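You operate a simulated robot arm through the tools that you are given. There is no shell and no other tool.

You are at the controls of a simulated robot arm. One attempt, no reset.

TASK
Dose 60 ml of blue dye into the white cup; park the spout. Where these are worked on the way, their far stop is far enough and under half their travel is too little: swing spout.

It is judged by the outcome, as a careful person would: the job done as asked, and still so three seconds after it is handed in. It fails if anything else is knocked over, pushed out of place, dropped, spilled or broken.

THE ROBOT
A 7-joint arm with a fingered hand, fixed in place. Base frame: the origin is on the floor under the middle of its stand, x ahead of it, y to its left, z up. Units: mm, rad, N and s.
With the tool pointing down near the work surface it reaches from about 360 to 700 mm from the base axis. Its first joint turns from -1.204 to 3.002 rad. Payload 3.2 kg.
The tool frame sits at the grasp point between the pads (the TCP): z along the fingers, y along the line on which they close. The tips reach 26 mm beyond it. The gripper opens to 88 mm; its body begins 30 mm behind the TCP. The gripper is a hand of 5 fingers: y runs from the thumb to the fingers, the wrist lies at [-16, -108, -172] in the tool frame, and closing takes about 1.5 s.
Orientation is that of the tool frame in the base frame, as [roll, pitch, yaw] about the fixed x, y, z axes, in that order (R = Rz(yaw) Ry(pitch) Rx(roll)). With the fingers straight down and the wrist toward the robot, the tool's x, y and z point along [0, 1, 0], [1, 0, 0] and [0, 0, -1] of the base frame.

THE INTERFACE
- The arm moves only by the tool play_rows. Its argument "steps" is one flat list of numbers, 6 for each row, row after row: the turn, a rotation vector about the tool's x, y, z in rad, then the shift along the tool's x, y, z in mm. In form: [wx, wy, wz, tx, ty, tz, wx, wy, wz, tx, ty, tz, ...]. A call has 1 to 20 rows; each row shifts and turns the commanded pose from where the row before left it, along the tool's axes as they then stand. "hand" is the gripper command, from -1 (shut) to 1 (fully open), values between in proportion, set as the call begins (left out, the last holds). Each row takes 0.2 s and may step no farther than 50 mm and 0.15 rad from the row before; otherwise, or with a gripper value out of range, the whole call is refused. A pose out of reach is approached as far as the arm can. The call stops where the force on the tool passes 40 N (or 10 N more than at its start, if that is more) or the arm is blocked; 0.2 s more then pass. Each finger travels about 72 mm/s and halts on what it meets, pressing with about 30 N; the grip force reading is that of the motor and also rises with nothing between the fingers. The clock runs only during rows and for 0.2 s after the last one: add rows that do not move to give the fingers time. The reply holds the time, the measured pose of the TCP, the force on the tool along the base axes, the opening and the grip force, in the units named above and with some noise, with the torque about the TCP (base axes, N m) and any sound that the robot's microphone picked up.
- Cameras (640 x 400 px; columns grow to the right, rows downward): "scene" is fixed at [220.5, -499.5, 1708.3]; the picture's right is [0.88, -0.47, 0.00], its down [-0.37, -0.69, -0.62] and it looks along [0.29, 0.54, -0.79] (base axes); focal length 349 px, centre (320, 200). "wrist" rides on the gripper at [67, -98, -117] in the tool frame; the picture's right is [-0.71, 0.33, -0.62], its down [-0.65, -0.65, 0.39] and it looks along [-0.28, 0.68, 0.68] (tool axes); focal length 234 px, centre (320, 200). There is no depth. A picture from a camera that has moved, and an enlarged one, comes with that camera's place and axes in the base frame and with its lens.
- capture(camera): a new picture of that camera. The clock stands still meanwhile.
- lift_body(by): slides the trunk up (or, below 0, down) by that many mm; the arm rides with it, the base frame stays. It gives what a move gives, with no picture.
- move_fingers(index, middle, ring, little, thumb_bend, thumb_turn): sets how far each is bent, from 0 (flat) to 1 (curled in); at 0.3 the hand is open as for a grip, at 0.7 the pads meet at the TCP. One left out holds its place. A second passes; each finger stops where it meets its share of the squeeze, and holds until it gets a number again. A gripper value or a shape takes the hand back. It gives what a move gives, with no picture; readings hold the bend of each and the force on index, middle, ring, little, thumb and palm. thumb_turn goes from beside the hand (0) to across from the fingers (1), as for a grip.
- preshape(shape): the hand has 5 fingers and takes this shape, open, in about a second: jaw (thumb against the fingers, like two jaws); tri (thumb and two fingers); tip (a fingertip pinch); poke (one finger out to press); point (the index stretched); flat (the hand flat); cup (the hand cupped); fist (a fist). The gripper value then closes the fingers along that shape, each until it touches; the sizes above hold for jaw. It gives what a move gives, with no picture.
- enlarge(camera, box): a new picture of the part [left, top, right, bottom] of that camera's present view, enlarged. The clock stands still meanwhile.
- close_job(): hands the job in; it is judged then, once.

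Nothing tells you positions but the pictures and the camera data. Unless the task says otherwise, let go and move clear before handing in.

The tools are called after "Call:" as name(argument=value, ...) on one line, values as JSON. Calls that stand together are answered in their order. play_rows: Moves the arm, as the interface text tells. Its arguments: {"type":"object","properties":{"steps":{"type":"array"},"hand":{"type":"number"}},"required":["steps"]} The other tools are called the same way: lift_body (by) moves the trunk up or down; preshape (shape) gives the hand a shape; move_fingers (index, middle, ring, little, thumb_bend, thumb_turn) moves the fingers one by one; capture (camera) takes a picture; enlarge (camera, box) takes an enlarged picture of a part of a camera's view; close_job () hands the job in.

At the start:

```text
time_s: 0.0
ee_pos: [388.5, 60.8, 1221.6]
tcp_rot: [-3.142, 0.001, 1.572]
force: [-0.3, -0.3, -0.3]
torque: [0.0, 0.0, 0.03]
opening: 87.7
finger_force: 0.0
shape: jaw
bend: [0.3, 0.3, 0.3, 0.3, 0.3, 0.97]
finger forces: [0.1, 0.0, 0.0, 0.0, 0.1, 0.0]
trunk travel left (down, up): [-775.0, 65.0]
```

scene: 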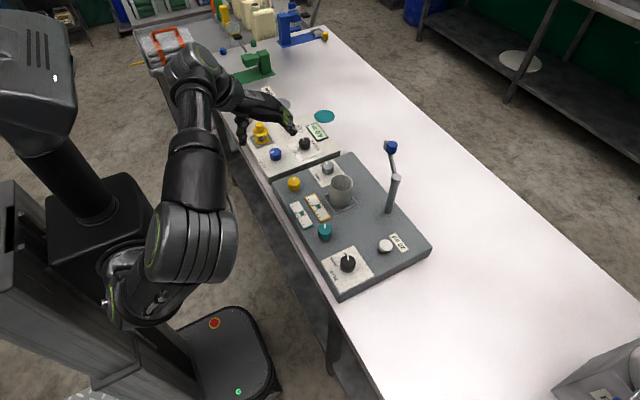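
wrist: 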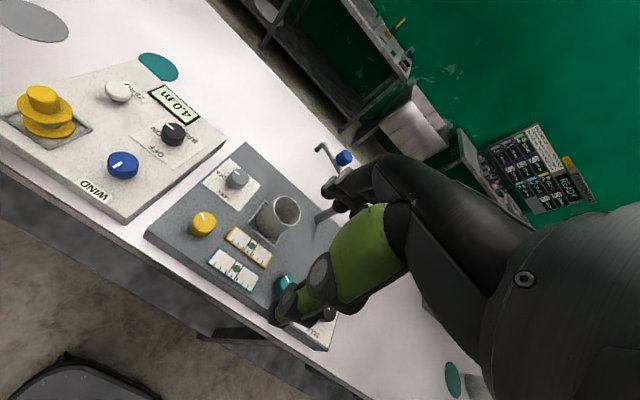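

I see a grey dosing panel with a cup, knobs and a swing spout, plus another panel (WIND) nearby. I'll take enlarged pictures to read the labels before moving.

Call:
enlarge(camera="scene", box=[260, 130, 440, 300])

Call:
enlarge(camera="wrist", box=[140, 120, 380, 360])

Call:
enlarge(camera="scene", box=[270, 150, 360, 220])

Call:
enlarge(camera="scene", box=[300, 210, 430, 300])

```text
2.35 times, centred on (350, 215) of scene
camera zoom: at [220.5, -499.5, 1708.3], right [0.88, -0.47, 0.0], down [-0.37, -0.69, -0.62], along [0.29, 0.54, -0.79], focal length 821 px, centre (249, 165)
```

zoom: 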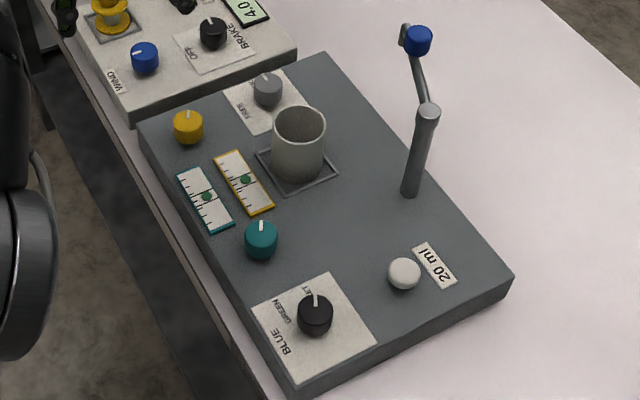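

```text
1.67 times, centred on (260, 240) of wrist
camera zoom: at [290.1, 127.6, 1340.6], right [0.33, -0.71, 0.62], down [-0.65, -0.65, -0.39], along [0.68, -0.28, -0.68], focal length 390 px, centre (420, 133)
```

zoom: 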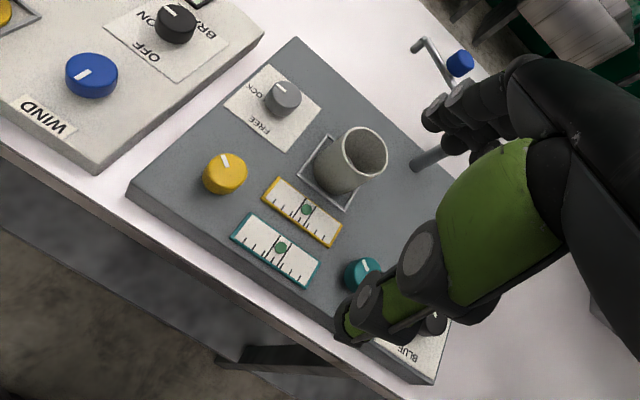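

```text
5.71 times, centred on (315, 185) of scene
camera zoom: at [220.5, -499.5, 1708.3], right [0.88, -0.47, 0.0], down [-0.37, -0.69, -0.62], along [0.29, 0.54, -0.79], focal length 1993 px, centre (349, 286)
```

zoom: 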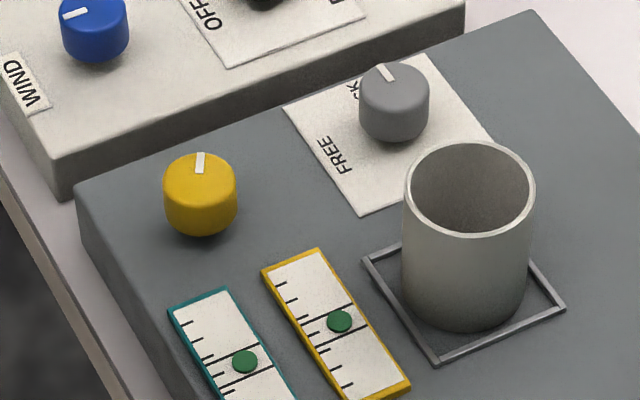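

```text
4.44 times, centred on (365, 255) of scene
camera zoom: at [220.5, -499.5, 1708.3], right [0.88, -0.47, 0.0], down [-0.37, -0.69, -0.62], along [0.29, 0.54, -0.79], focal length 1550 px, centre (120, -44)
```

zoom: 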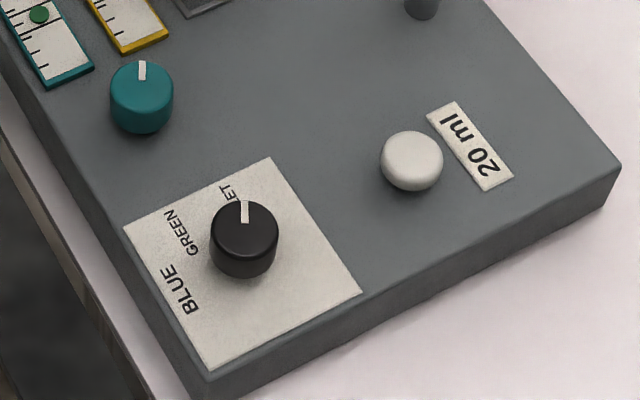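

The dosing panel has a dye selector (BLUE/GREEN/VIOLET), a white 20 ml button, a LOCK/FREE knob, two level gauges and the swing spout with a blue grip. I'll move the hand sideways at height so the wrist camera can see the panel without the hand in the way.

Call:
play_rows(steps=[0, 0, 0, -35, 0, 0, 0, 0, 0, -35, 0, 0, 0, 0, 0, -35, 0, 0, 0, 0, 0, -35, 0, 0, 0, 0, 0, -35, 0, 0, 0, 0, 0, -35, 0, 0])

Call:
capture(camera="wrist")

Call:
capture(camera="scene")

```text
time_s: 1.4
ee_pos: [386.3, -151.7, 1225.5]
tcp_rot: [-3.141, -0.003, 1.573]
force: [-0.2, 0.2, -0.4]
torque: [0.02, 0.01, 0.02]
opening: 87.8
finger_force: 0.1
shape: jaw
bend: [0.3, 0.3, 0.3, 0.3, 0.3, 0.97]
finger forces: [0.0, 0.0, 0.0, 0.0, 0.0, 0.0]
trunk travel left (down, up): [-775.0, 65.0]
```

```text
taken
camera wrist: at [288.9, -85.1, 1342.9], right [0.33, -0.71, 0.62], down [-0.65, -0.65, -0.39], along [0.68, -0.28, -0.68], focal length 234 px, centre (320, 200)
```

wrist: 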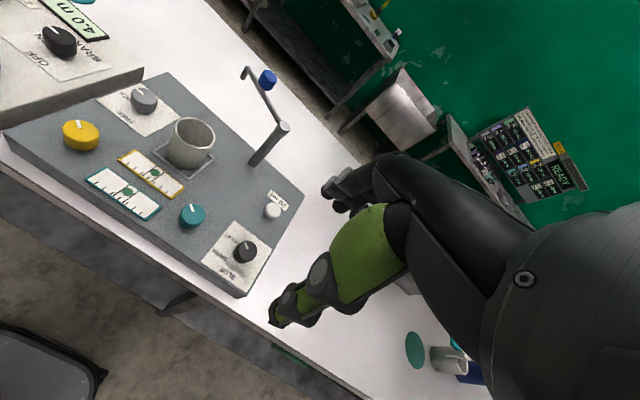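

```text
taken
```

scene: 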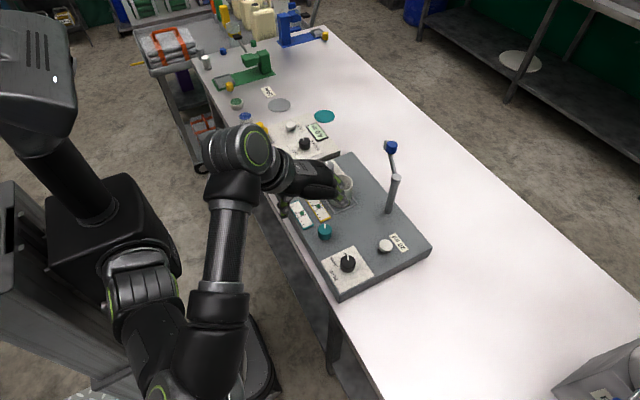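

The panel is now clear in the wrist view, and a board on the far wall is visible too. I'll enlarge the panel parts and the board to read them.

Call:
enlarge(camera="wrist", box=[0, 60, 160, 180])

Call:
enlarge(camera="wrist", box=[70, 140, 230, 260])

Call:
enlarge(camera="wrist", box=[170, 170, 310, 300])

Call:
enlarge(camera="wrist", box=[160, 50, 320, 180])

Call:
enlarge(camera="wrist", box=[460, 90, 600, 230])

Call:
enlarge(camera="wrist", box=[80, 70, 180, 140])

```text
3.33 times, centred on (80, 120) of wrist
camera zoom: at [288.9, -85.1, 1342.9], right [0.33, -0.71, 0.62], down [-0.65, -0.65, -0.39], along [0.68, -0.28, -0.68], focal length 781 px, centre (1120, 467)
```

zoom: 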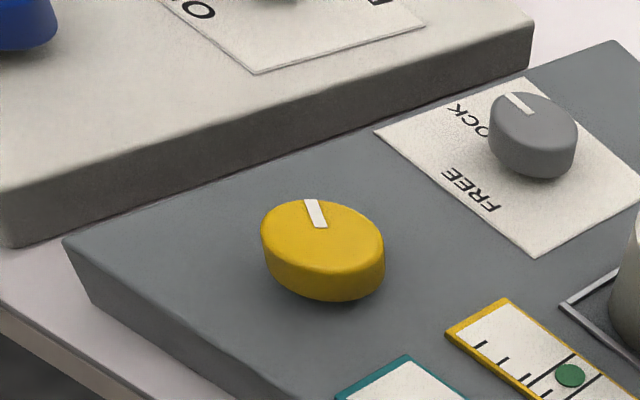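

```text
3.33 times, centred on (150, 200) of wrist
camera zoom: at [288.9, -85.1, 1342.9], right [0.33, -0.71, 0.62], down [-0.65, -0.65, -0.39], along [0.68, -0.28, -0.68], focal length 781 px, centre (887, 200)
```

zoom: 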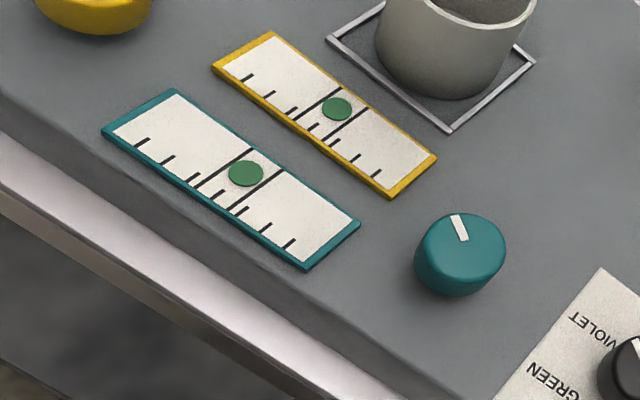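

```text
3.08 times, centred on (240, 235) of wrist
camera zoom: at [288.9, -85.1, 1342.9], right [0.33, -0.71, 0.62], down [-0.65, -0.65, -0.39], along [0.68, -0.28, -0.68], focal length 720 px, centre (566, 92)
```

zoom: 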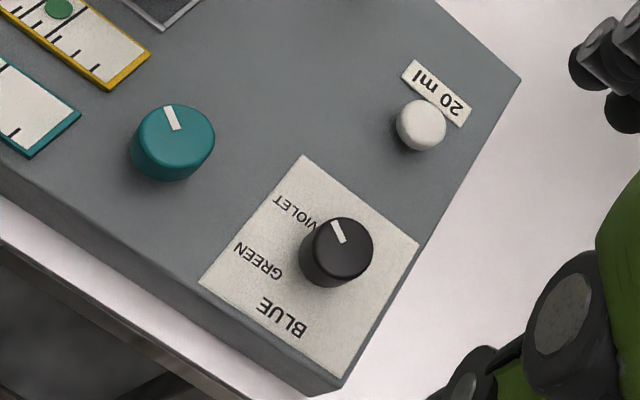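

```text
3.08 times, centred on (240, 115) of wrist
camera zoom: at [288.9, -85.1, 1342.9], right [0.33, -0.71, 0.62], down [-0.65, -0.65, -0.39], along [0.68, -0.28, -0.68], focal length 720 px, centre (566, 462)
```

zoom: 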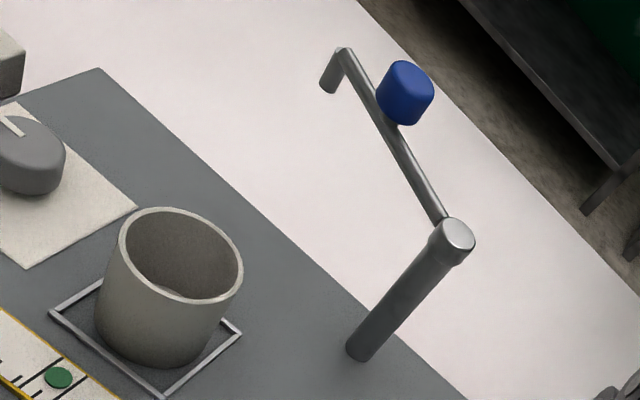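

```text
2.86 times, centred on (530, 160) of wrist
camera zoom: at [288.9, -85.1, 1342.9], right [0.33, -0.71, 0.62], down [-0.65, -0.65, -0.39], along [0.68, -0.28, -0.68], focal length 669 px, centre (-280, 314)
```

zoom: 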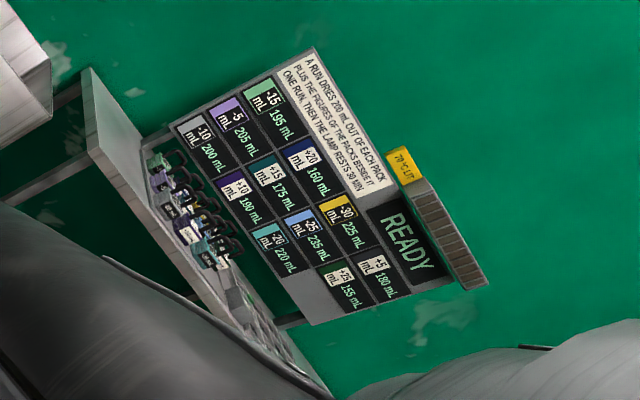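

```text
5.71 times, centred on (130, 105) of wrist
camera zoom: at [288.9, -85.1, 1342.9], right [0.33, -0.71, 0.62], down [-0.65, -0.65, -0.39], along [0.68, -0.28, -0.68], focal length 1338 px, centre (1406, 743)
```

zoom: 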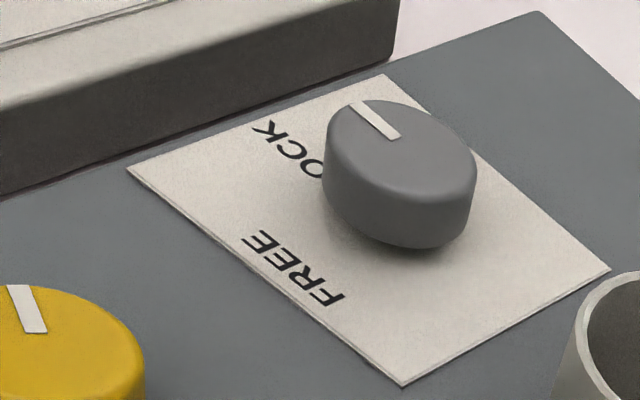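

The selector appears to point at VIOLET and the lock knob at LOCK, and both bubbles sit between their lines. Before deciding that the cup on the panel is the white one, I'll check the other cups around the bench.

Call:
enlarge(camera="wrist", box=[390, 320, 510, 400])

Call:
enlarge(camera="scene", box=[180, 30, 340, 160])

Call:
enlarge(camera="scene", box=[540, 320, 640, 400])

Call:
enlarge(camera="wrist", box=[150, 100, 230, 180])

```text
5.00 times, centred on (450, 360) of wrist
camera zoom: at [288.9, -85.1, 1342.9], right [0.33, -0.71, 0.62], down [-0.65, -0.65, -0.39], along [0.68, -0.28, -0.68], focal length 1171 px, centre (-330, -600)
```

zoom: 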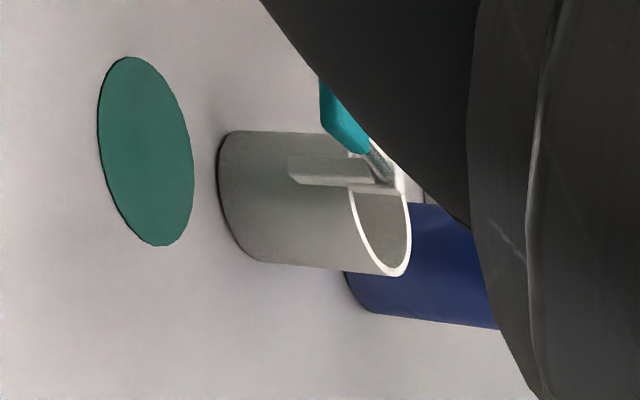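

```text
3.08 times, centred on (260, 95) of scene
camera zoom: at [220.5, -499.5, 1708.3], right [0.88, -0.47, 0.0], down [-0.37, -0.69, -0.62], along [0.29, 0.54, -0.79], focal length 1073 px, centre (505, 523)
```

zoom: 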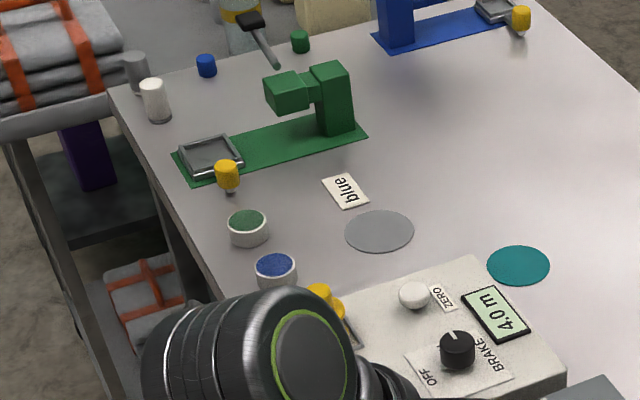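

```text
5.00 times, centred on (590, 360) of scene
camera zoom: at [220.5, -499.5, 1708.3], right [0.88, -0.47, 0.0], down [-0.37, -0.69, -0.62], along [0.29, 0.54, -0.79], focal length 1744 px, centre (-1030, -600)
```

zoom: 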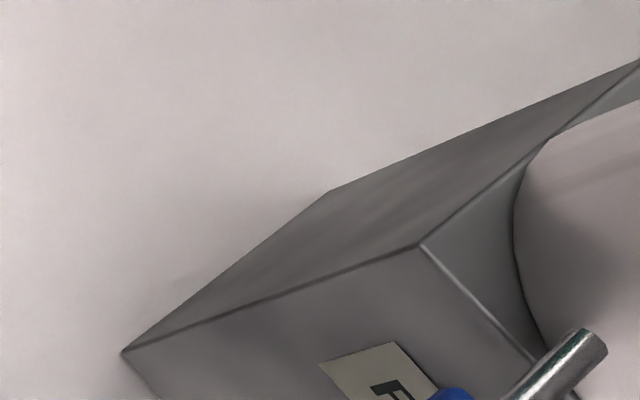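

```text
5.00 times, centred on (190, 140) of wrist
camera zoom: at [288.9, -85.1, 1342.9], right [0.33, -0.71, 0.62], down [-0.65, -0.65, -0.39], along [0.68, -0.28, -0.68], focal length 1171 px, centre (970, 500)
```

zoom: 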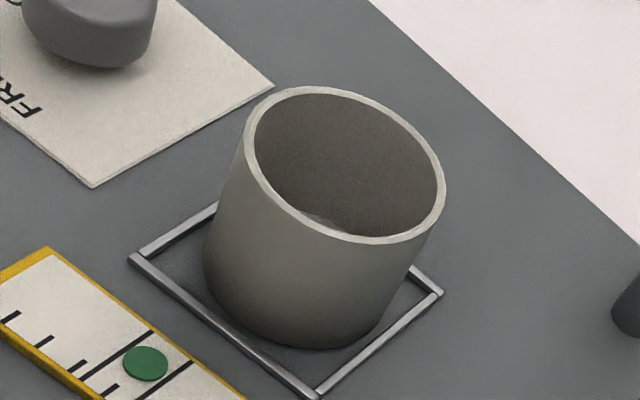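

I place the parts at roughly these base positions:
- **Lock knob:** (595,145,928), set to LOCK
- **Selector:** (476,-170,931), set to VIOLET
- **Button:** (594,-168,916)
- **Spout post:** (673,-70)
- **Blue grip on the spout:** (711,10,1062)
- **Cup:** (573,32)

The wall board belongs to something else. Next I'll try the pinch shape and see how the hand looks in it.

Call:
preshape(shape="tri")

Call:
capture(camera="wrist")

Call:
enlarge(camera="scene", box=[230, 110, 390, 230])

```text
time_s: 2.3
ee_pos: [385.5, -149.9, 1225.7]
tcp_rot: [3.142, 0.0, 1.573]
force: [0.0, -0.3, -0.1]
torque: [-0.01, 0.0, 0.0]
opening: 87.9
finger_force: 0.0
shape: tri
bend: [0.3, 0.3, 0.99, 0.99, 0.3, 0.97]
finger forces: [0.1, 0.0, 0.0, 0.1, 0.1, 0.1]
trunk travel left (down, up): [-775.0, 65.0]
```

```text
taken
camera wrist: at [289.5, -82.7, 1343.0], right [0.33, -0.71, 0.62], down [-0.65, -0.65, -0.39], along [0.68, -0.28, -0.68], focal length 234 px, centre (320, 200)
```

wrist: 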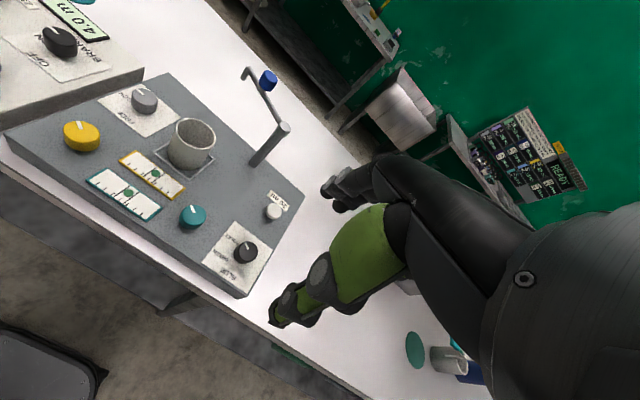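

```text
3.33 times, centred on (310, 170) of scene
camera zoom: at [220.5, -499.5, 1708.3], right [0.88, -0.47, 0.0], down [-0.37, -0.69, -0.62], along [0.29, 0.54, -0.79], focal length 1163 px, centre (353, 300)
```

zoom: 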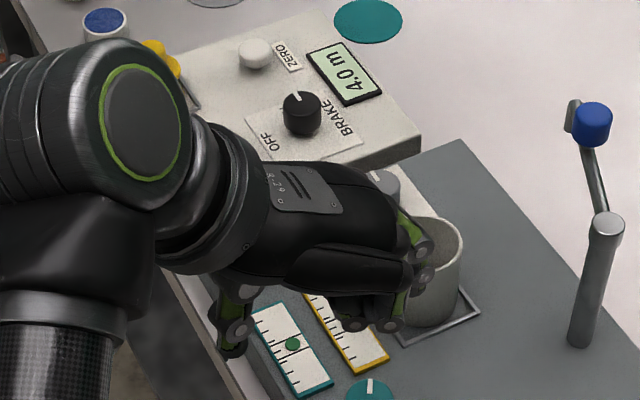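

The tri shape curls two fingers into the palm, so the plain jaw looks better for the round knobs. I'll go back to jaw, move above the lock knob at a safe height, and pre-turn the hand 45° so there is room for the quarter turn.

Call:
preshape(shape="jaw")

Call:
play_rows(steps=[0, 0, 0, 37, 26, 0, 0, 0, 0, 37, 26, 0, 0, 0, 0, 37, 26, 0, 0, 0, 0, 37, 26, 0, 0, 0, 0, 37, 26, 0, 0, 0, 0, 37, 26, 0, 0, 0, 0, 37, 26, 0, 0, 0, 0, 37, 26, 0, 0, 0, 0.131, 0, 0, 20, 0, 0, 0.131, 0, 0, 20, 0, 0, 0.131, 0, 0, 20, 0, 0, 0.131, 0, 0, 20, 0, 0, 0.131, 0, 0, 20, 0, 0, 0.131, 0, 0, 20], hand=1)

Call:
capture(camera="wrist")

Call:
capture(camera="scene")

```text
time_s: 3.2
ee_pos: [388.8, -149.0, 1224.6]
tcp_rot: [-3.141, -0.001, 1.57]
force: [0.0, 0.1, -0.1]
torque: [0.04, -0.02, 0.01]
opening: 87.8
finger_force: 0.0
shape: jaw
bend: [0.3, 0.3, 0.3, 0.3, 0.3, 0.97]
finger forces: [0.0, 0.0, 0.0, 0.0, 0.0, 0.1]
trunk travel left (down, up): [-775.0, 65.0]
```

```text
time_s: 6.2
ee_pos: [576.9, 113.2, 1104.0]
tcp_rot: [3.14, -0.001, 0.784]
force: [-0.4, -1.1, 0.0]
torque: [0.0, -0.01, 0.0]
opening: 88.1
finger_force: 0.1
shape: jaw
bend: [0.3, 0.3, 0.3, 0.3, 0.3, 0.97]
finger forces: [0.1, 0.1, 0.0, 0.1, 0.1, 0.0]
out of reach, approached as far as the arm can: row 8, 12, 13, 14
trunk travel left (down, up): [-775.0, 65.0]
```

```text
taken
camera wrist: at [555.3, 229.1, 1221.7], right [-0.27, -0.73, 0.62], down [-0.92, 0.0, -0.39], along [0.28, -0.68, -0.68], focal length 234 px, centre (320, 200)
```

wrist: 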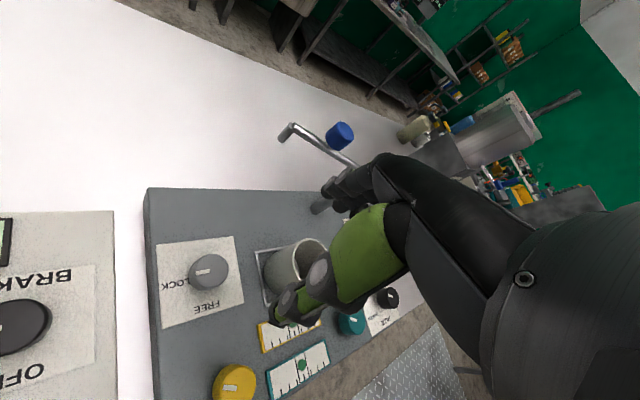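

```text
taken
```

scene: 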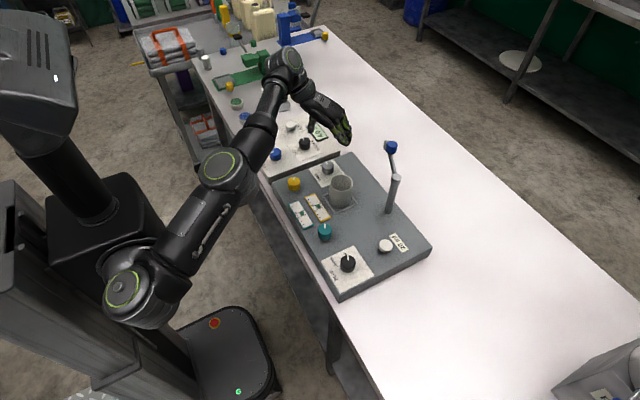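

The arm reached its limit at that height but should have more reach lower down. I can now see the lock pointer clearly: it points to LOCK (+y), and FREE is toward the robot. I'll descend a bit and re-check the position.

Call:
play_rows(steps=[0, 0, 0, 0, 0, 25, 0, 0, 0, 0, 0, 25, 0, 0, 0, 0, 0, 25])

Call:
capture(camera="wrist")

Call:
enlarge(camera="scene", box=[260, 80, 420, 220])

```text
time_s: 7.0
ee_pos: [577.5, 113.2, 1025.9]
tcp_rot: [-3.141, 0.0, 0.785]
force: [0.5, 0.0, -0.2]
torque: [-0.04, 0.02, 0.01]
opening: 88.0
finger_force: 0.0
shape: jaw
bend: [0.3, 0.3, 0.3, 0.3, 0.3, 0.97]
finger forces: [0.0, 0.1, 0.0, 0.1, 0.0, 0.1]
trunk travel left (down, up): [-775.0, 65.0]
```

```text
taken
camera wrist: at [555.8, 229.2, 1144.5], right [-0.27, -0.73, 0.62], down [-0.92, 0.0, -0.39], along [0.28, -0.68, -0.68], focal length 234 px, centre (320, 200)
```

wrist: 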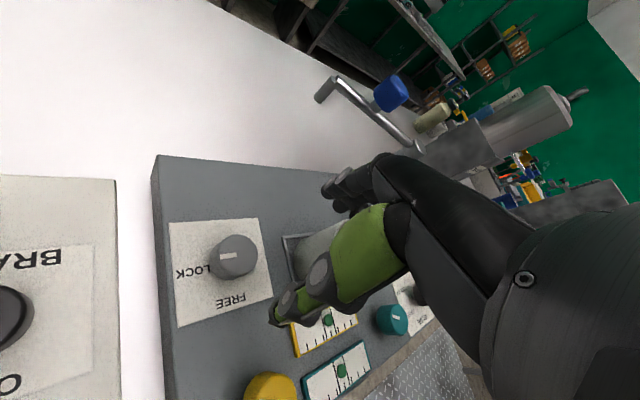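

```text
2.86 times, centred on (340, 150) of scene
camera zoom: at [220.5, -499.5, 1708.3], right [0.88, -0.47, 0.0], down [-0.37, -0.69, -0.62], along [0.29, 0.54, -0.79], focal length 997 px, centre (263, 343)
```

zoom: 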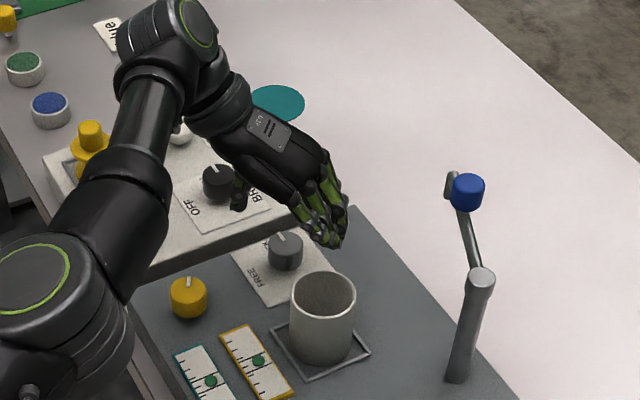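

The knob top works out to about (593,141). I'll shift sideways over it at this height and look again.

Call:
play_rows(steps=[0, 0, 0, 16, -4.5, 0, 0, 0, 0, 16, -4.5, 0, 0, 0, 0, 0, 0, 0])

Call:
capture(camera="wrist")

Call:
enlarge(camera="scene", box=[280, 110, 380, 190])

```text
time_s: 7.8
ee_pos: [585.6, 118.8, 1028.3]
tcp_rot: [3.141, 0.0, 0.784]
force: [0.2, 0.2, -0.1]
torque: [0.01, -0.03, 0.01]
opening: 88.2
finger_force: 0.0
shape: jaw
bend: [0.3, 0.3, 0.3, 0.3, 0.3, 0.97]
finger forces: [0.0, 0.0, 0.0, 0.1, 0.1, 0.0]
out of reach, approached as far as the arm can: row 1, 2
trunk travel left (down, up): [-775.0, 65.0]
```

```text
taken
camera wrist: at [563.9, 235.5, 1145.2], right [-0.27, -0.73, 0.62], down [-0.92, 0.0, -0.39], along [0.28, -0.68, -0.68], focal length 234 px, centre (320, 200)
```

wrist: 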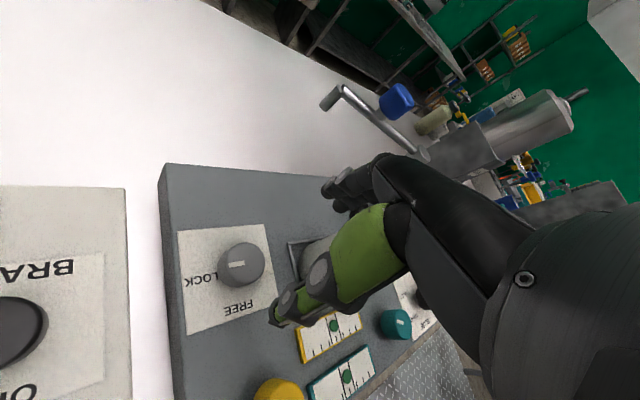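

```text
5.00 times, centred on (330, 150) of scene
camera zoom: at [220.5, -499.5, 1708.3], right [0.88, -0.47, 0.0], down [-0.37, -0.69, -0.62], along [0.29, 0.54, -0.79], focal length 1744 px, centre (270, 450)
```

zoom: 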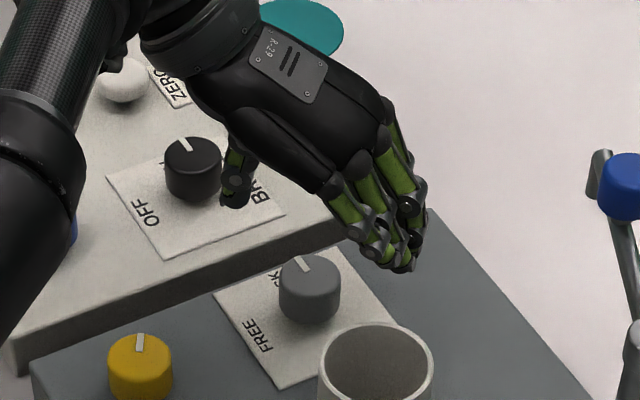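

The arm is near its reach limit with the hand turned this far. I'll reduce the pre-turn to 30°, which brings the wrist closer to the robot, and then shift over the knob.

Call:
play_rows(steps=[0, 0, -0.131, 0, 0, 0, 0, 0, -0.131, 0, 0, 0, 0, 0, 0, 12, -2.4, 0, 0, 0, 0, 12, -2.4, 0, 0, 0, 0, 0, 0, 0])

Call:
capture(camera="wrist")

```text
time_s: 9.0
ee_pos: [593.7, 141.3, 1027.4]
tcp_rot: [-3.141, 0.002, 1.046]
force: [0.5, 0.4, -0.8]
torque: [0.01, 0.0, -0.04]
opening: 87.8
finger_force: 0.1
shape: jaw
bend: [0.3, 0.3, 0.3, 0.3, 0.3, 0.97]
finger forces: [0.0, 0.1, 0.0, 0.0, 0.1, 0.0]
trunk travel left (down, up): [-775.0, 65.0]
```

```text
taken
camera wrist: at [541.8, 248.1, 1145.3], right [-0.07, -0.78, 0.62], down [-0.89, -0.24, -0.39], along [0.45, -0.58, -0.68], focal length 234 px, centre (320, 200)
```

wrist: 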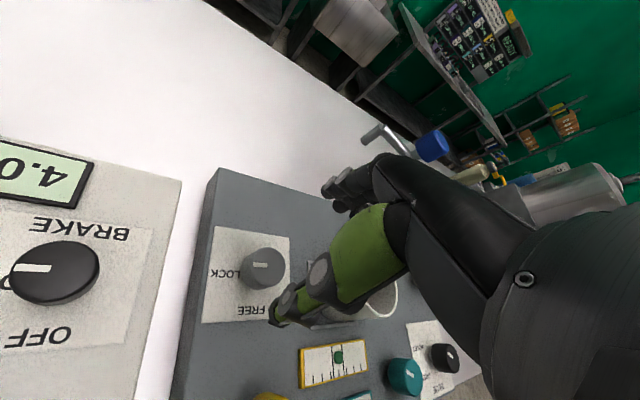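

The hand is now centred over the lock knob at about (593,141). I'll descend to just above the knob and check clearance to the cup and panel.

Call:
play_rows(steps=[0, 0, 0, 0, 0, 20, 0, 0, 0, 0, 0, 20, 0, 0, 0, 0, 0, 20, 0, 0, 0, 0, 0, 5])

Call:
capture(camera="wrist")

Call:
enlarge(camera="scene", box=[280, 110, 380, 190])

```text
time_s: 10.0
ee_pos: [594.6, 142.3, 961.6]
tcp_rot: [3.14, 0.001, 1.046]
force: [0.4, 0.2, -0.3]
torque: [0.0, 0.02, -0.02]
opening: 87.9
finger_force: 0.1
shape: jaw
bend: [0.3, 0.3, 0.3, 0.3, 0.3, 0.97]
finger forces: [0.1, 0.0, 0.0, 0.0, 0.1, 0.0]
trunk travel left (down, up): [-775.0, 65.0]
```

```text
taken
camera wrist: at [542.5, 248.3, 1079.9], right [-0.07, -0.78, 0.62], down [-0.89, -0.24, -0.39], along [0.45, -0.58, -0.68], focal length 234 px, centre (320, 200)
```

wrist: 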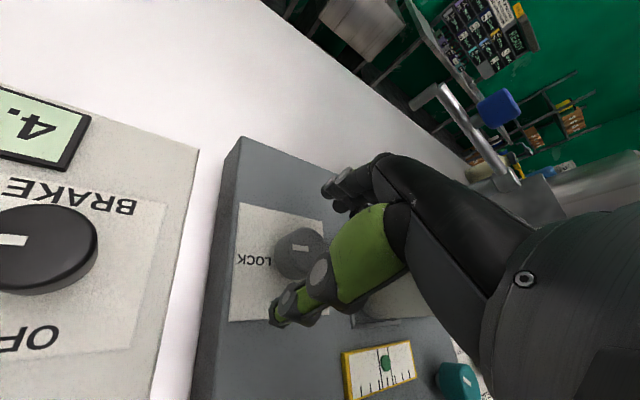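

```text
5.00 times, centred on (330, 150) of scene
camera zoom: at [220.5, -499.5, 1708.3], right [0.88, -0.47, 0.0], down [-0.37, -0.69, -0.62], along [0.29, 0.54, -0.79], focal length 1744 px, centre (270, 450)
```

zoom: 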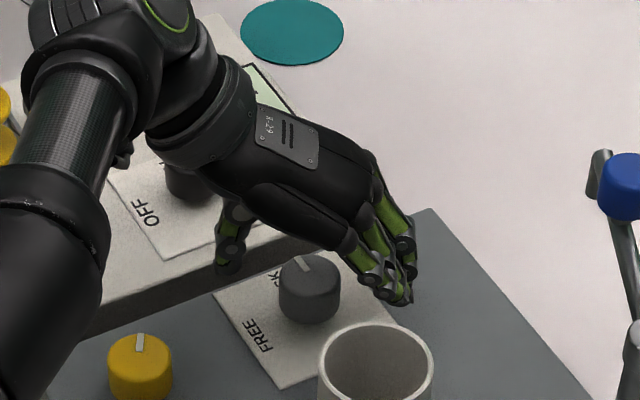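

The hand straddles the knob with clear gaps to the cup and the WIND panel. I'll descend to grasp height and close.

Call:
play_rows(steps=[0, 0, 0, 0, 0, 12, 0, 0, 0, 0, 0, 12, 0, 0, 0, 0, 0, 8, 0, 0, 0, 0, 0, 0])

Call:
capture(camera="wrist")

Call:
enlarge(camera="scene", box=[280, 110, 380, 190])

```text
time_s: 11.0
ee_pos: [593.4, 141.2, 928.5]
tcp_rot: [3.142, 0.0, 1.046]
force: [1.2, 0.5, 0.6]
torque: [0.0, 0.01, 0.01]
opening: 87.9
finger_force: 0.1
shape: jaw
bend: [0.3, 0.3, 0.3, 0.3, 0.3, 0.97]
finger forces: [0.1, 0.1, 0.1, 0.0, 0.0, 0.1]
trunk travel left (down, up): [-775.0, 65.0]
```

```text
taken
camera wrist: at [542.2, 248.4, 1046.4], right [-0.07, -0.78, 0.62], down [-0.89, -0.24, -0.39], along [0.45, -0.58, -0.68], focal length 234 px, centre (320, 200)
```

wrist: 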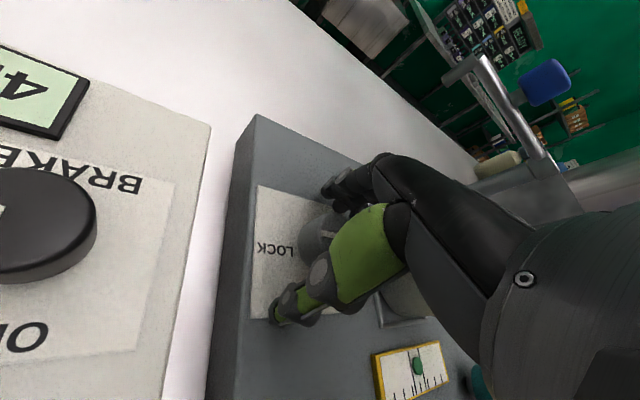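

```text
5.00 times, centred on (330, 150) of scene
camera zoom: at [220.5, -499.5, 1708.3], right [0.88, -0.47, 0.0], down [-0.37, -0.69, -0.62], along [0.29, 0.54, -0.79], focal length 1744 px, centre (270, 450)
```

zoom: 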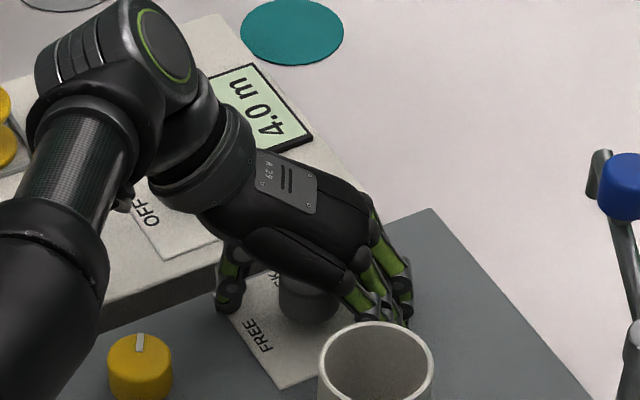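

The knob sits between thumb and fingers. Closing on it now.

Call:
play_rows(steps=[0, 0, 0, 0, 0, 0, 0, 0, 0, 0, 0, 0, 0, 0, 0, 0, 0, 0, 0, 0, 0, 0, 0, 0, 0, 0, 0, 0, 0, 0, 0, 0, 0, 0, 0, 0, 0, 0, 0, 0, 0, 0, 0, 0, 0, 0, 0, 0], hand=-1)

Call:
capture(camera="wrist")

Call:
enlarge(camera="scene", box=[280, 110, 380, 190])

```text
time_s: 12.8
ee_pos: [594.2, 143.0, 927.0]
tcp_rot: [-3.14, 0.001, 1.048]
force: [-5.6, 3.1, -9.2]
torque: [0.03, 0.03, -0.03]
opening: 28.5
finger_force: 30.1
shape: jaw
bend: [0.6, 0.53, 0.72, 0.64, 0.4, 1.0]
finger forces: [12.5, 8.2, 0.1, 0.0, 27.1, 0.0]
trunk travel left (down, up): [-775.0, 65.0]
```

```text
taken
camera wrist: at [542.0, 249.4, 1045.7], right [-0.06, -0.78, 0.62], down [-0.89, -0.24, -0.39], along [0.45, -0.58, -0.68], focal length 234 px, centre (320, 200)
```

wrist: 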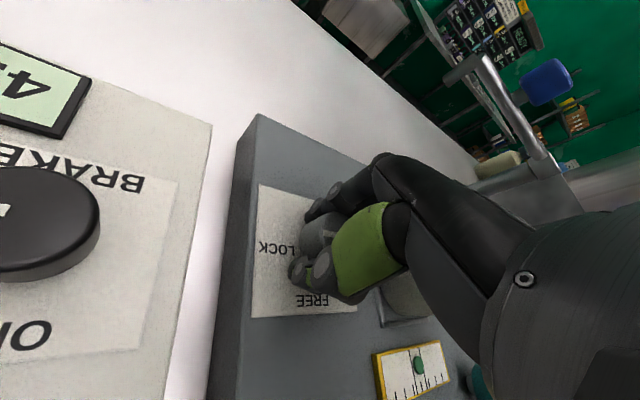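

```text
5.00 times, centred on (330, 150) of scene
camera zoom: at [220.5, -499.5, 1708.3], right [0.88, -0.47, 0.0], down [-0.37, -0.69, -0.62], along [0.29, 0.54, -0.79], focal length 1744 px, centre (270, 450)
```

zoom: 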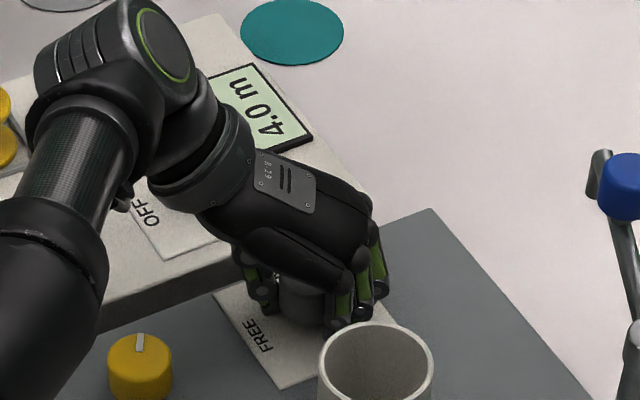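

The grip is firm on the knob, with thumb, index and middle in contact. To keep the thumb away from the cup I'll turn counterclockwise toward FREE in two bites, the first about 50°.

Call:
play_rows(steps=[0, 0, -0.1, 0, 0, 0, 0, 0, -0.1, 0, 0, 0, 0, 0, -0.1, 0, 0, 0, 0, 0, -0.1, 0, 0, 0, 0, 0, -0.1, 0, 0, 0, 0, 0, -0.1, 0, 0, 0, 0, 0, -0.1, 0, 0, 0, 0, 0, -0.1, 0, 0, 0, 0, 0, -0.1, 0, 0, 0])

Call:
capture(camera="wrist")

Call:
enlarge(camera="scene", box=[280, 110, 380, 190])

```text
time_s: 14.8
ee_pos: [591.8, 143.1, 928.8]
tcp_rot: [-3.138, 0.002, 1.95]
force: [-14.2, 4.7, -16.0]
torque: [0.03, 0.21, -0.05]
opening: 27.8
finger_force: 29.8
shape: jaw
bend: [0.6, 0.54, 0.72, 0.64, 0.39, 0.97]
finger forces: [14.0, 7.6, 0.0, 0.0, 31.7, 0.1]
trunk travel left (down, up): [-775.0, 65.0]
```

```text
taken
camera wrist: at [476.7, 169.5, 1046.6], right [0.57, -0.53, 0.62], down [-0.37, -0.85, -0.39], along [0.73, -0.01, -0.68], focal length 234 px, centre (320, 200)
```

wrist: 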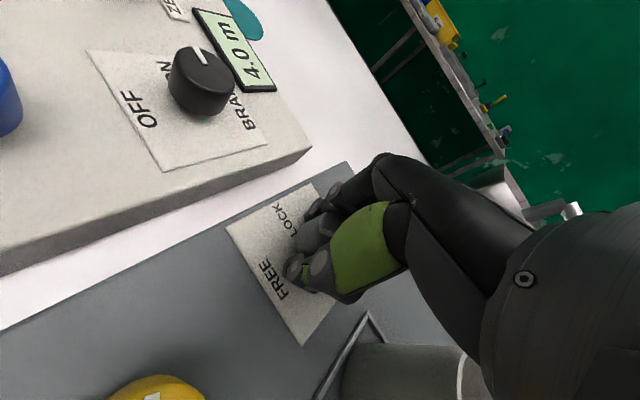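

```text
5.00 times, centred on (330, 150) of scene
camera zoom: at [220.5, -499.5, 1708.3], right [0.88, -0.47, 0.0], down [-0.37, -0.69, -0.62], along [0.29, 0.54, -0.79], focal length 1744 px, centre (270, 450)
```

zoom: 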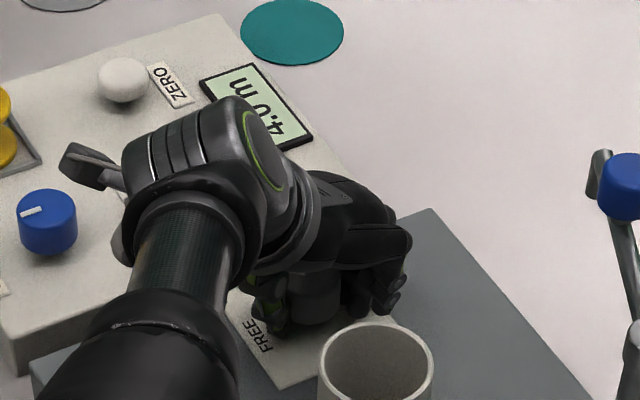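

The turn went through about 52° with modest force. I'll open the hand and look at the pointer before the second bite.

Call:
play_rows(steps=[0, 0, 0, 0, 0, 0, 0, 0, 0, 0, 0, 0, 0, 0, 0, 0, 0, 0, 0, 0, 0, 0, 0, 0, 0, 0, 0, 0, 0, 0, 0, 0, 0, 0, 0, 0, 0, 0, 0, 0, 0, 0], hand=1)

Call:
play_rows(steps=[0, 0, 0.13, 0, 0, 0, 0, 0, 0.13, 0, 0, 0, 0, 0, 0.13, 0, 0, 0, 0, 0, 0.13, 0, 0, 0, 0, 0, 0.13, 0, 0, 0, 0, 0, 0.13, 0, 0, 0, 0, 0, 0.12, 0, 0, 0, 0, 0, 0, 0, 0, 0])

Call:
enlarge(camera="wrist", box=[220, 160, 420, 340])

Call:
enlarge(camera="scene", box=[280, 110, 380, 190])

```text
time_s: 16.4
ee_pos: [593.5, 142.8, 929.4]
tcp_rot: [-3.141, 0.0, 1.948]
force: [0.6, 0.0, -0.3]
torque: [0.0, 0.0, -0.01]
opening: 87.7
finger_force: 0.2
shape: jaw
bend: [0.3, 0.3, 0.3, 0.3, 0.3, 0.97]
finger forces: [0.0, 0.0, 0.0, 0.0, 0.0, 0.1]
trunk travel left (down, up): [-775.0, 65.0]
```

```text
time_s: 18.2
ee_pos: [593.7, 142.6, 929.9]
tcp_rot: [3.141, 0.001, 1.046]
force: [0.7, -0.4, 0.4]
torque: [0.01, 0.02, 0.02]
opening: 87.7
finger_force: 0.1
shape: jaw
bend: [0.3, 0.3, 0.3, 0.3, 0.3, 0.97]
finger forces: [0.0, 0.0, 0.1, 0.0, 0.0, 0.0]
trunk travel left (down, up): [-775.0, 65.0]
```

```text
2.22 times, centred on (320, 250) of wrist
camera zoom: at [542.1, 248.2, 1048.0], right [-0.07, -0.78, 0.62], down [-0.89, -0.23, -0.39], along [0.45, -0.58, -0.68], focal length 520 px, centre (320, 89)
```

zoom: 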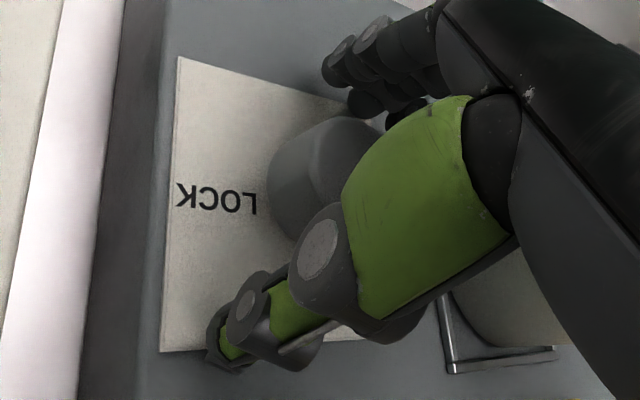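

```text
5.00 times, centred on (330, 150) of scene
camera zoom: at [220.5, -499.5, 1708.3], right [0.88, -0.47, 0.0], down [-0.37, -0.69, -0.62], along [0.29, 0.54, -0.79], focal length 1744 px, centre (270, 450)
```

zoom: 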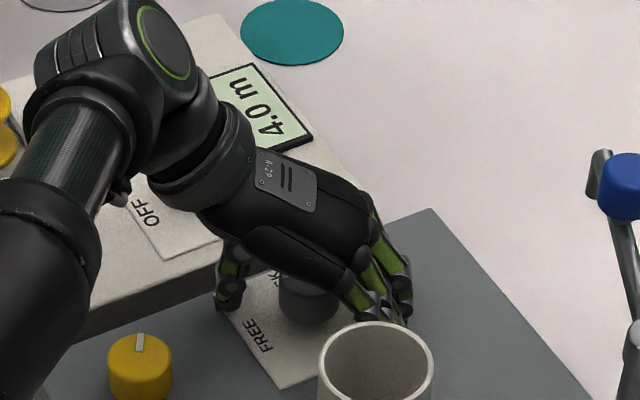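

The pointer has left LOCK. Now the second bite: close, then turn the remaining ~40°.

Call:
play_rows(steps=[0, 0, 0, 0, 0, 0, 0, 0, 0, 0, 0, 0, 0, 0, 0, 0, 0, 0, 0, 0, 0, 0, 0, 0, 0, 0, 0, 0, 0, 0, 0, 0, 0, 0, 0, 0, 0, 0, 0, 0, 0, 0, 0, 0, 0, 0, 0, 0], hand=-1)

Call:
play_rows(steps=[0, 0, -0.1, 0, 0, 0, 0, 0, -0.1, 0, 0, 0, 0, 0, -0.1, 0, 0, 0, 0, 0, -0.1, 0, 0, 0, 0, 0, -0.1, 0, 0, 0, 0, 0, -0.1, 0, 0, 0, 0, 0, -0.07, 0, 0, 0])

Call:
play_rows(steps=[0, 0, 0, 0, 0, 0, 0, 0, 0, 0, 0, 0, 0, 0, 0, 0, 0, 0, 0, 0, 0, 0, 0, 0, 0, 0, 0, 0, 0, 0, 0, 0, 0, 0, 0, 0, 0, 0, 0, 0, 0, 0], hand=1)

Call:
play_rows(steps=[0, 0, 0, 0, 0, -20, 0, 0, 0, 0, 0, -20, 0, 0, 0, 0, 0, -20, 0, 0, 0.1, 0, 0, -20, 0, 0, 0.1, 0, 0, 0, 0, 0, 0.1, 0, 0, 0, 0, 0, 0.1, 0, 0, 0, 0, 0, 0.1, 0, 0, 0, 0, 0, 0.1, 0, 0, 0])

Call:
capture(camera="wrist")

Call:
enlarge(camera="scene", box=[280, 110, 380, 190])

```text
time_s: 20.0
ee_pos: [592.2, 141.3, 928.6]
tcp_rot: [3.142, -0.001, 1.046]
force: [-3.6, 2.5, -4.3]
torque: [0.07, 0.09, 0.01]
opening: 29.6
finger_force: 30.1
shape: jaw
bend: [0.59, 0.51, 0.72, 0.63, 0.39, 1.0]
finger forces: [14.0, 8.3, 0.1, 0.0, 26.9, 0.1]
trunk travel left (down, up): [-775.0, 65.0]
```

```text
time_s: 21.6
ee_pos: [593.7, 141.6, 930.3]
tcp_rot: [-3.141, 0.002, 1.719]
force: [-7.4, 1.2, -3.5]
torque: [-0.02, 0.29, -0.31]
opening: 29.3
finger_force: 29.5
shape: jaw
bend: [0.59, 0.54, 0.72, 0.63, 0.39, 0.94]
finger forces: [13.0, 7.6, 0.0, 0.1, 30.1, 0.1]
trunk travel left (down, up): [-775.0, 65.0]
```

```text
time_s: 23.2
ee_pos: [594.5, 142.0, 929.7]
tcp_rot: [3.141, 0.0, 1.718]
force: [0.0, -0.1, -0.4]
torque: [-0.02, -0.01, -0.01]
opening: 87.8
finger_force: 0.1
shape: jaw
bend: [0.3, 0.3, 0.3, 0.3, 0.3, 0.97]
finger forces: [0.0, 0.0, 0.1, 0.1, 0.0, 0.1]
trunk travel left (down, up): [-775.0, 65.0]
```

```text
time_s: 25.2
ee_pos: [593.9, 142.2, 1008.8]
tcp_rot: [-3.141, 0.001, 1.115]
force: [0.0, 0.2, -0.5]
torque: [-0.02, 0.0, 0.0]
opening: 87.7
finger_force: 0.1
shape: jaw
bend: [0.3, 0.3, 0.3, 0.3, 0.3, 0.97]
finger forces: [0.0, 0.0, 0.0, 0.0, 0.0, 0.0]
trunk travel left (down, up): [-775.0, 65.0]
```

```text
taken
camera wrist: at [535.0, 245.7, 1128.0], right [-0.01, -0.78, 0.62], down [-0.87, -0.29, -0.39], along [0.49, -0.55, -0.68], focal length 234 px, centre (320, 200)
```

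wrist: 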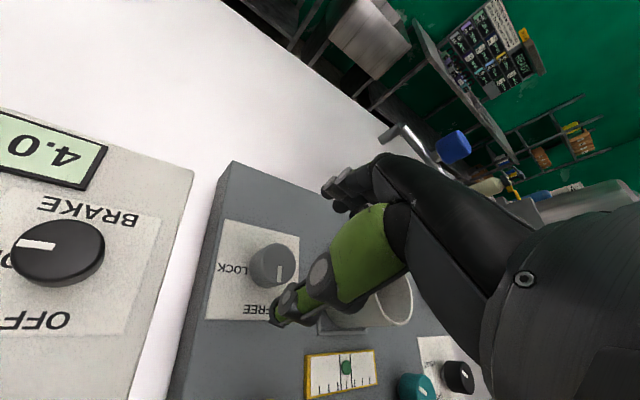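

```text
5.00 times, centred on (330, 150) of scene
camera zoom: at [220.5, -499.5, 1708.3], right [0.88, -0.47, 0.0], down [-0.37, -0.69, -0.62], along [0.29, 0.54, -0.79], focal length 1744 px, centre (270, 450)
```

zoom: 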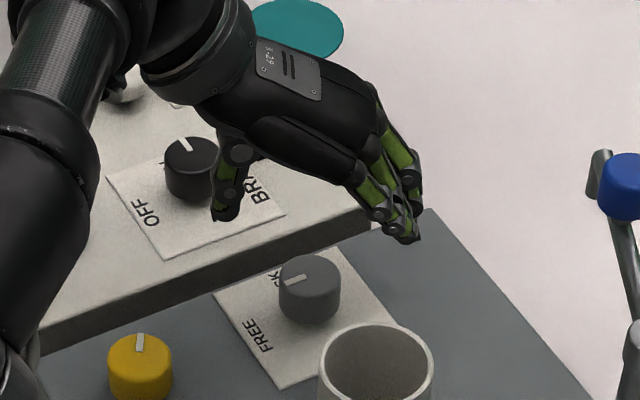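

The lock pointer now looks to be at FREE. I'll enlarge to confirm its angle.

Call:
enlarge(camera="wrist", box=[200, 210, 320, 330])

Call:
enlarge(camera="scene", box=[310, 145, 360, 185])

```text
3.33 times, centred on (260, 270) of wrist
camera zoom: at [535.0, 245.7, 1128.0], right [-0.01, -0.78, 0.62], down [-0.87, -0.29, -0.39], along [0.49, -0.55, -0.68], focal length 781 px, centre (520, -33)
```

zoom: 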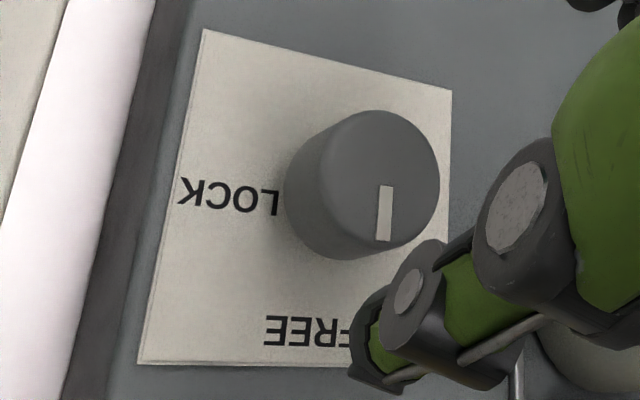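

```text
10.00 times, centred on (335, 165) of scene
camera zoom: at [220.5, -499.5, 1708.3], right [0.88, -0.47, 0.0], down [-0.37, -0.69, -0.62], along [0.29, 0.54, -0.79], focal length 3488 px, centre (170, 550)
```

zoom: 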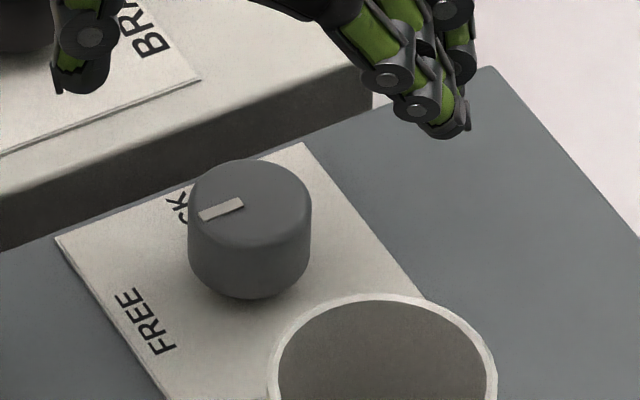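

The lock knob points cleanly to FREE. Next I'll rise, travel over to the dye selector at about (476,-170) and pre-turn the hand for its 120° turn to BLUE.

Call:
play_rows(steps=[0, 0, 0, -8.8, -18, -30, 0, 0, 0, -8.8, -18, -30, 0, 0, 0, -39.3, 8.4, 0, 0, 0, 0, -39.3, 8.4, 0, 0, 0, 0, -39.3, 8.4, 0, 0, 0, 0, -39.3, 8.4, 0, 0, 0, 0, -39.3, 8.4, 0, 0, 0, 0, -39.3, 8.4, 0, 0, 0, 0, -39.3, 8.4, 0, 0, 0, 0, -39.3, 8.4, 0, 0, 0, 0.14, 0, 0, 15, 0, 0, 0.14, 0, 0, 15, 0, 0, 0.14, 0, 0, 15, 0, 0, 0, 0, 0, 0], hand=1)

Call:
capture(camera="wrist")

Call:
capture(camera="scene")

```text
time_s: 28.2
ee_pos: [476.4, -170.2, 1022.6]
tcp_rot: [-3.141, -0.001, 0.693]
force: [-0.7, 0.8, -0.2]
torque: [-0.01, -0.01, -0.02]
opening: 87.6
finger_force: 0.0
shape: jaw
bend: [0.3, 0.3, 0.3, 0.3, 0.3, 0.97]
finger forces: [0.1, 0.0, 0.0, 0.1, 0.1, 0.0]
trunk travel left (down, up): [-775.0, 65.0]
```

```text
taken
camera wrist: at [464.8, -53.3, 1141.8], right [-0.33, -0.71, 0.62], down [-0.92, 0.09, -0.39], along [0.22, -0.7, -0.68], focal length 234 px, centre (320, 200)
```

wrist: 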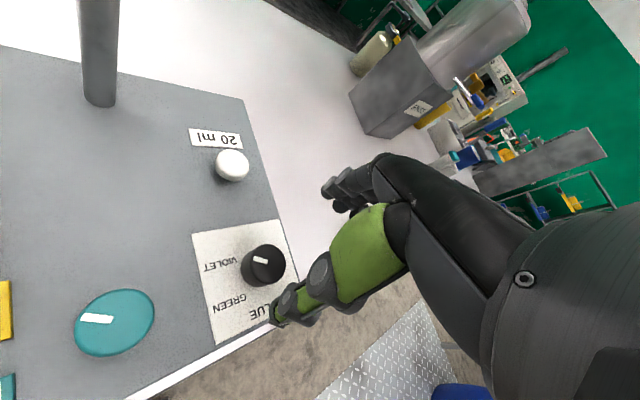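

```text
taken
```

scene: 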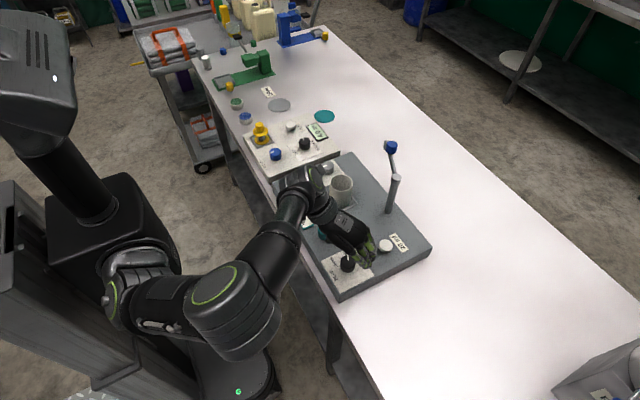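

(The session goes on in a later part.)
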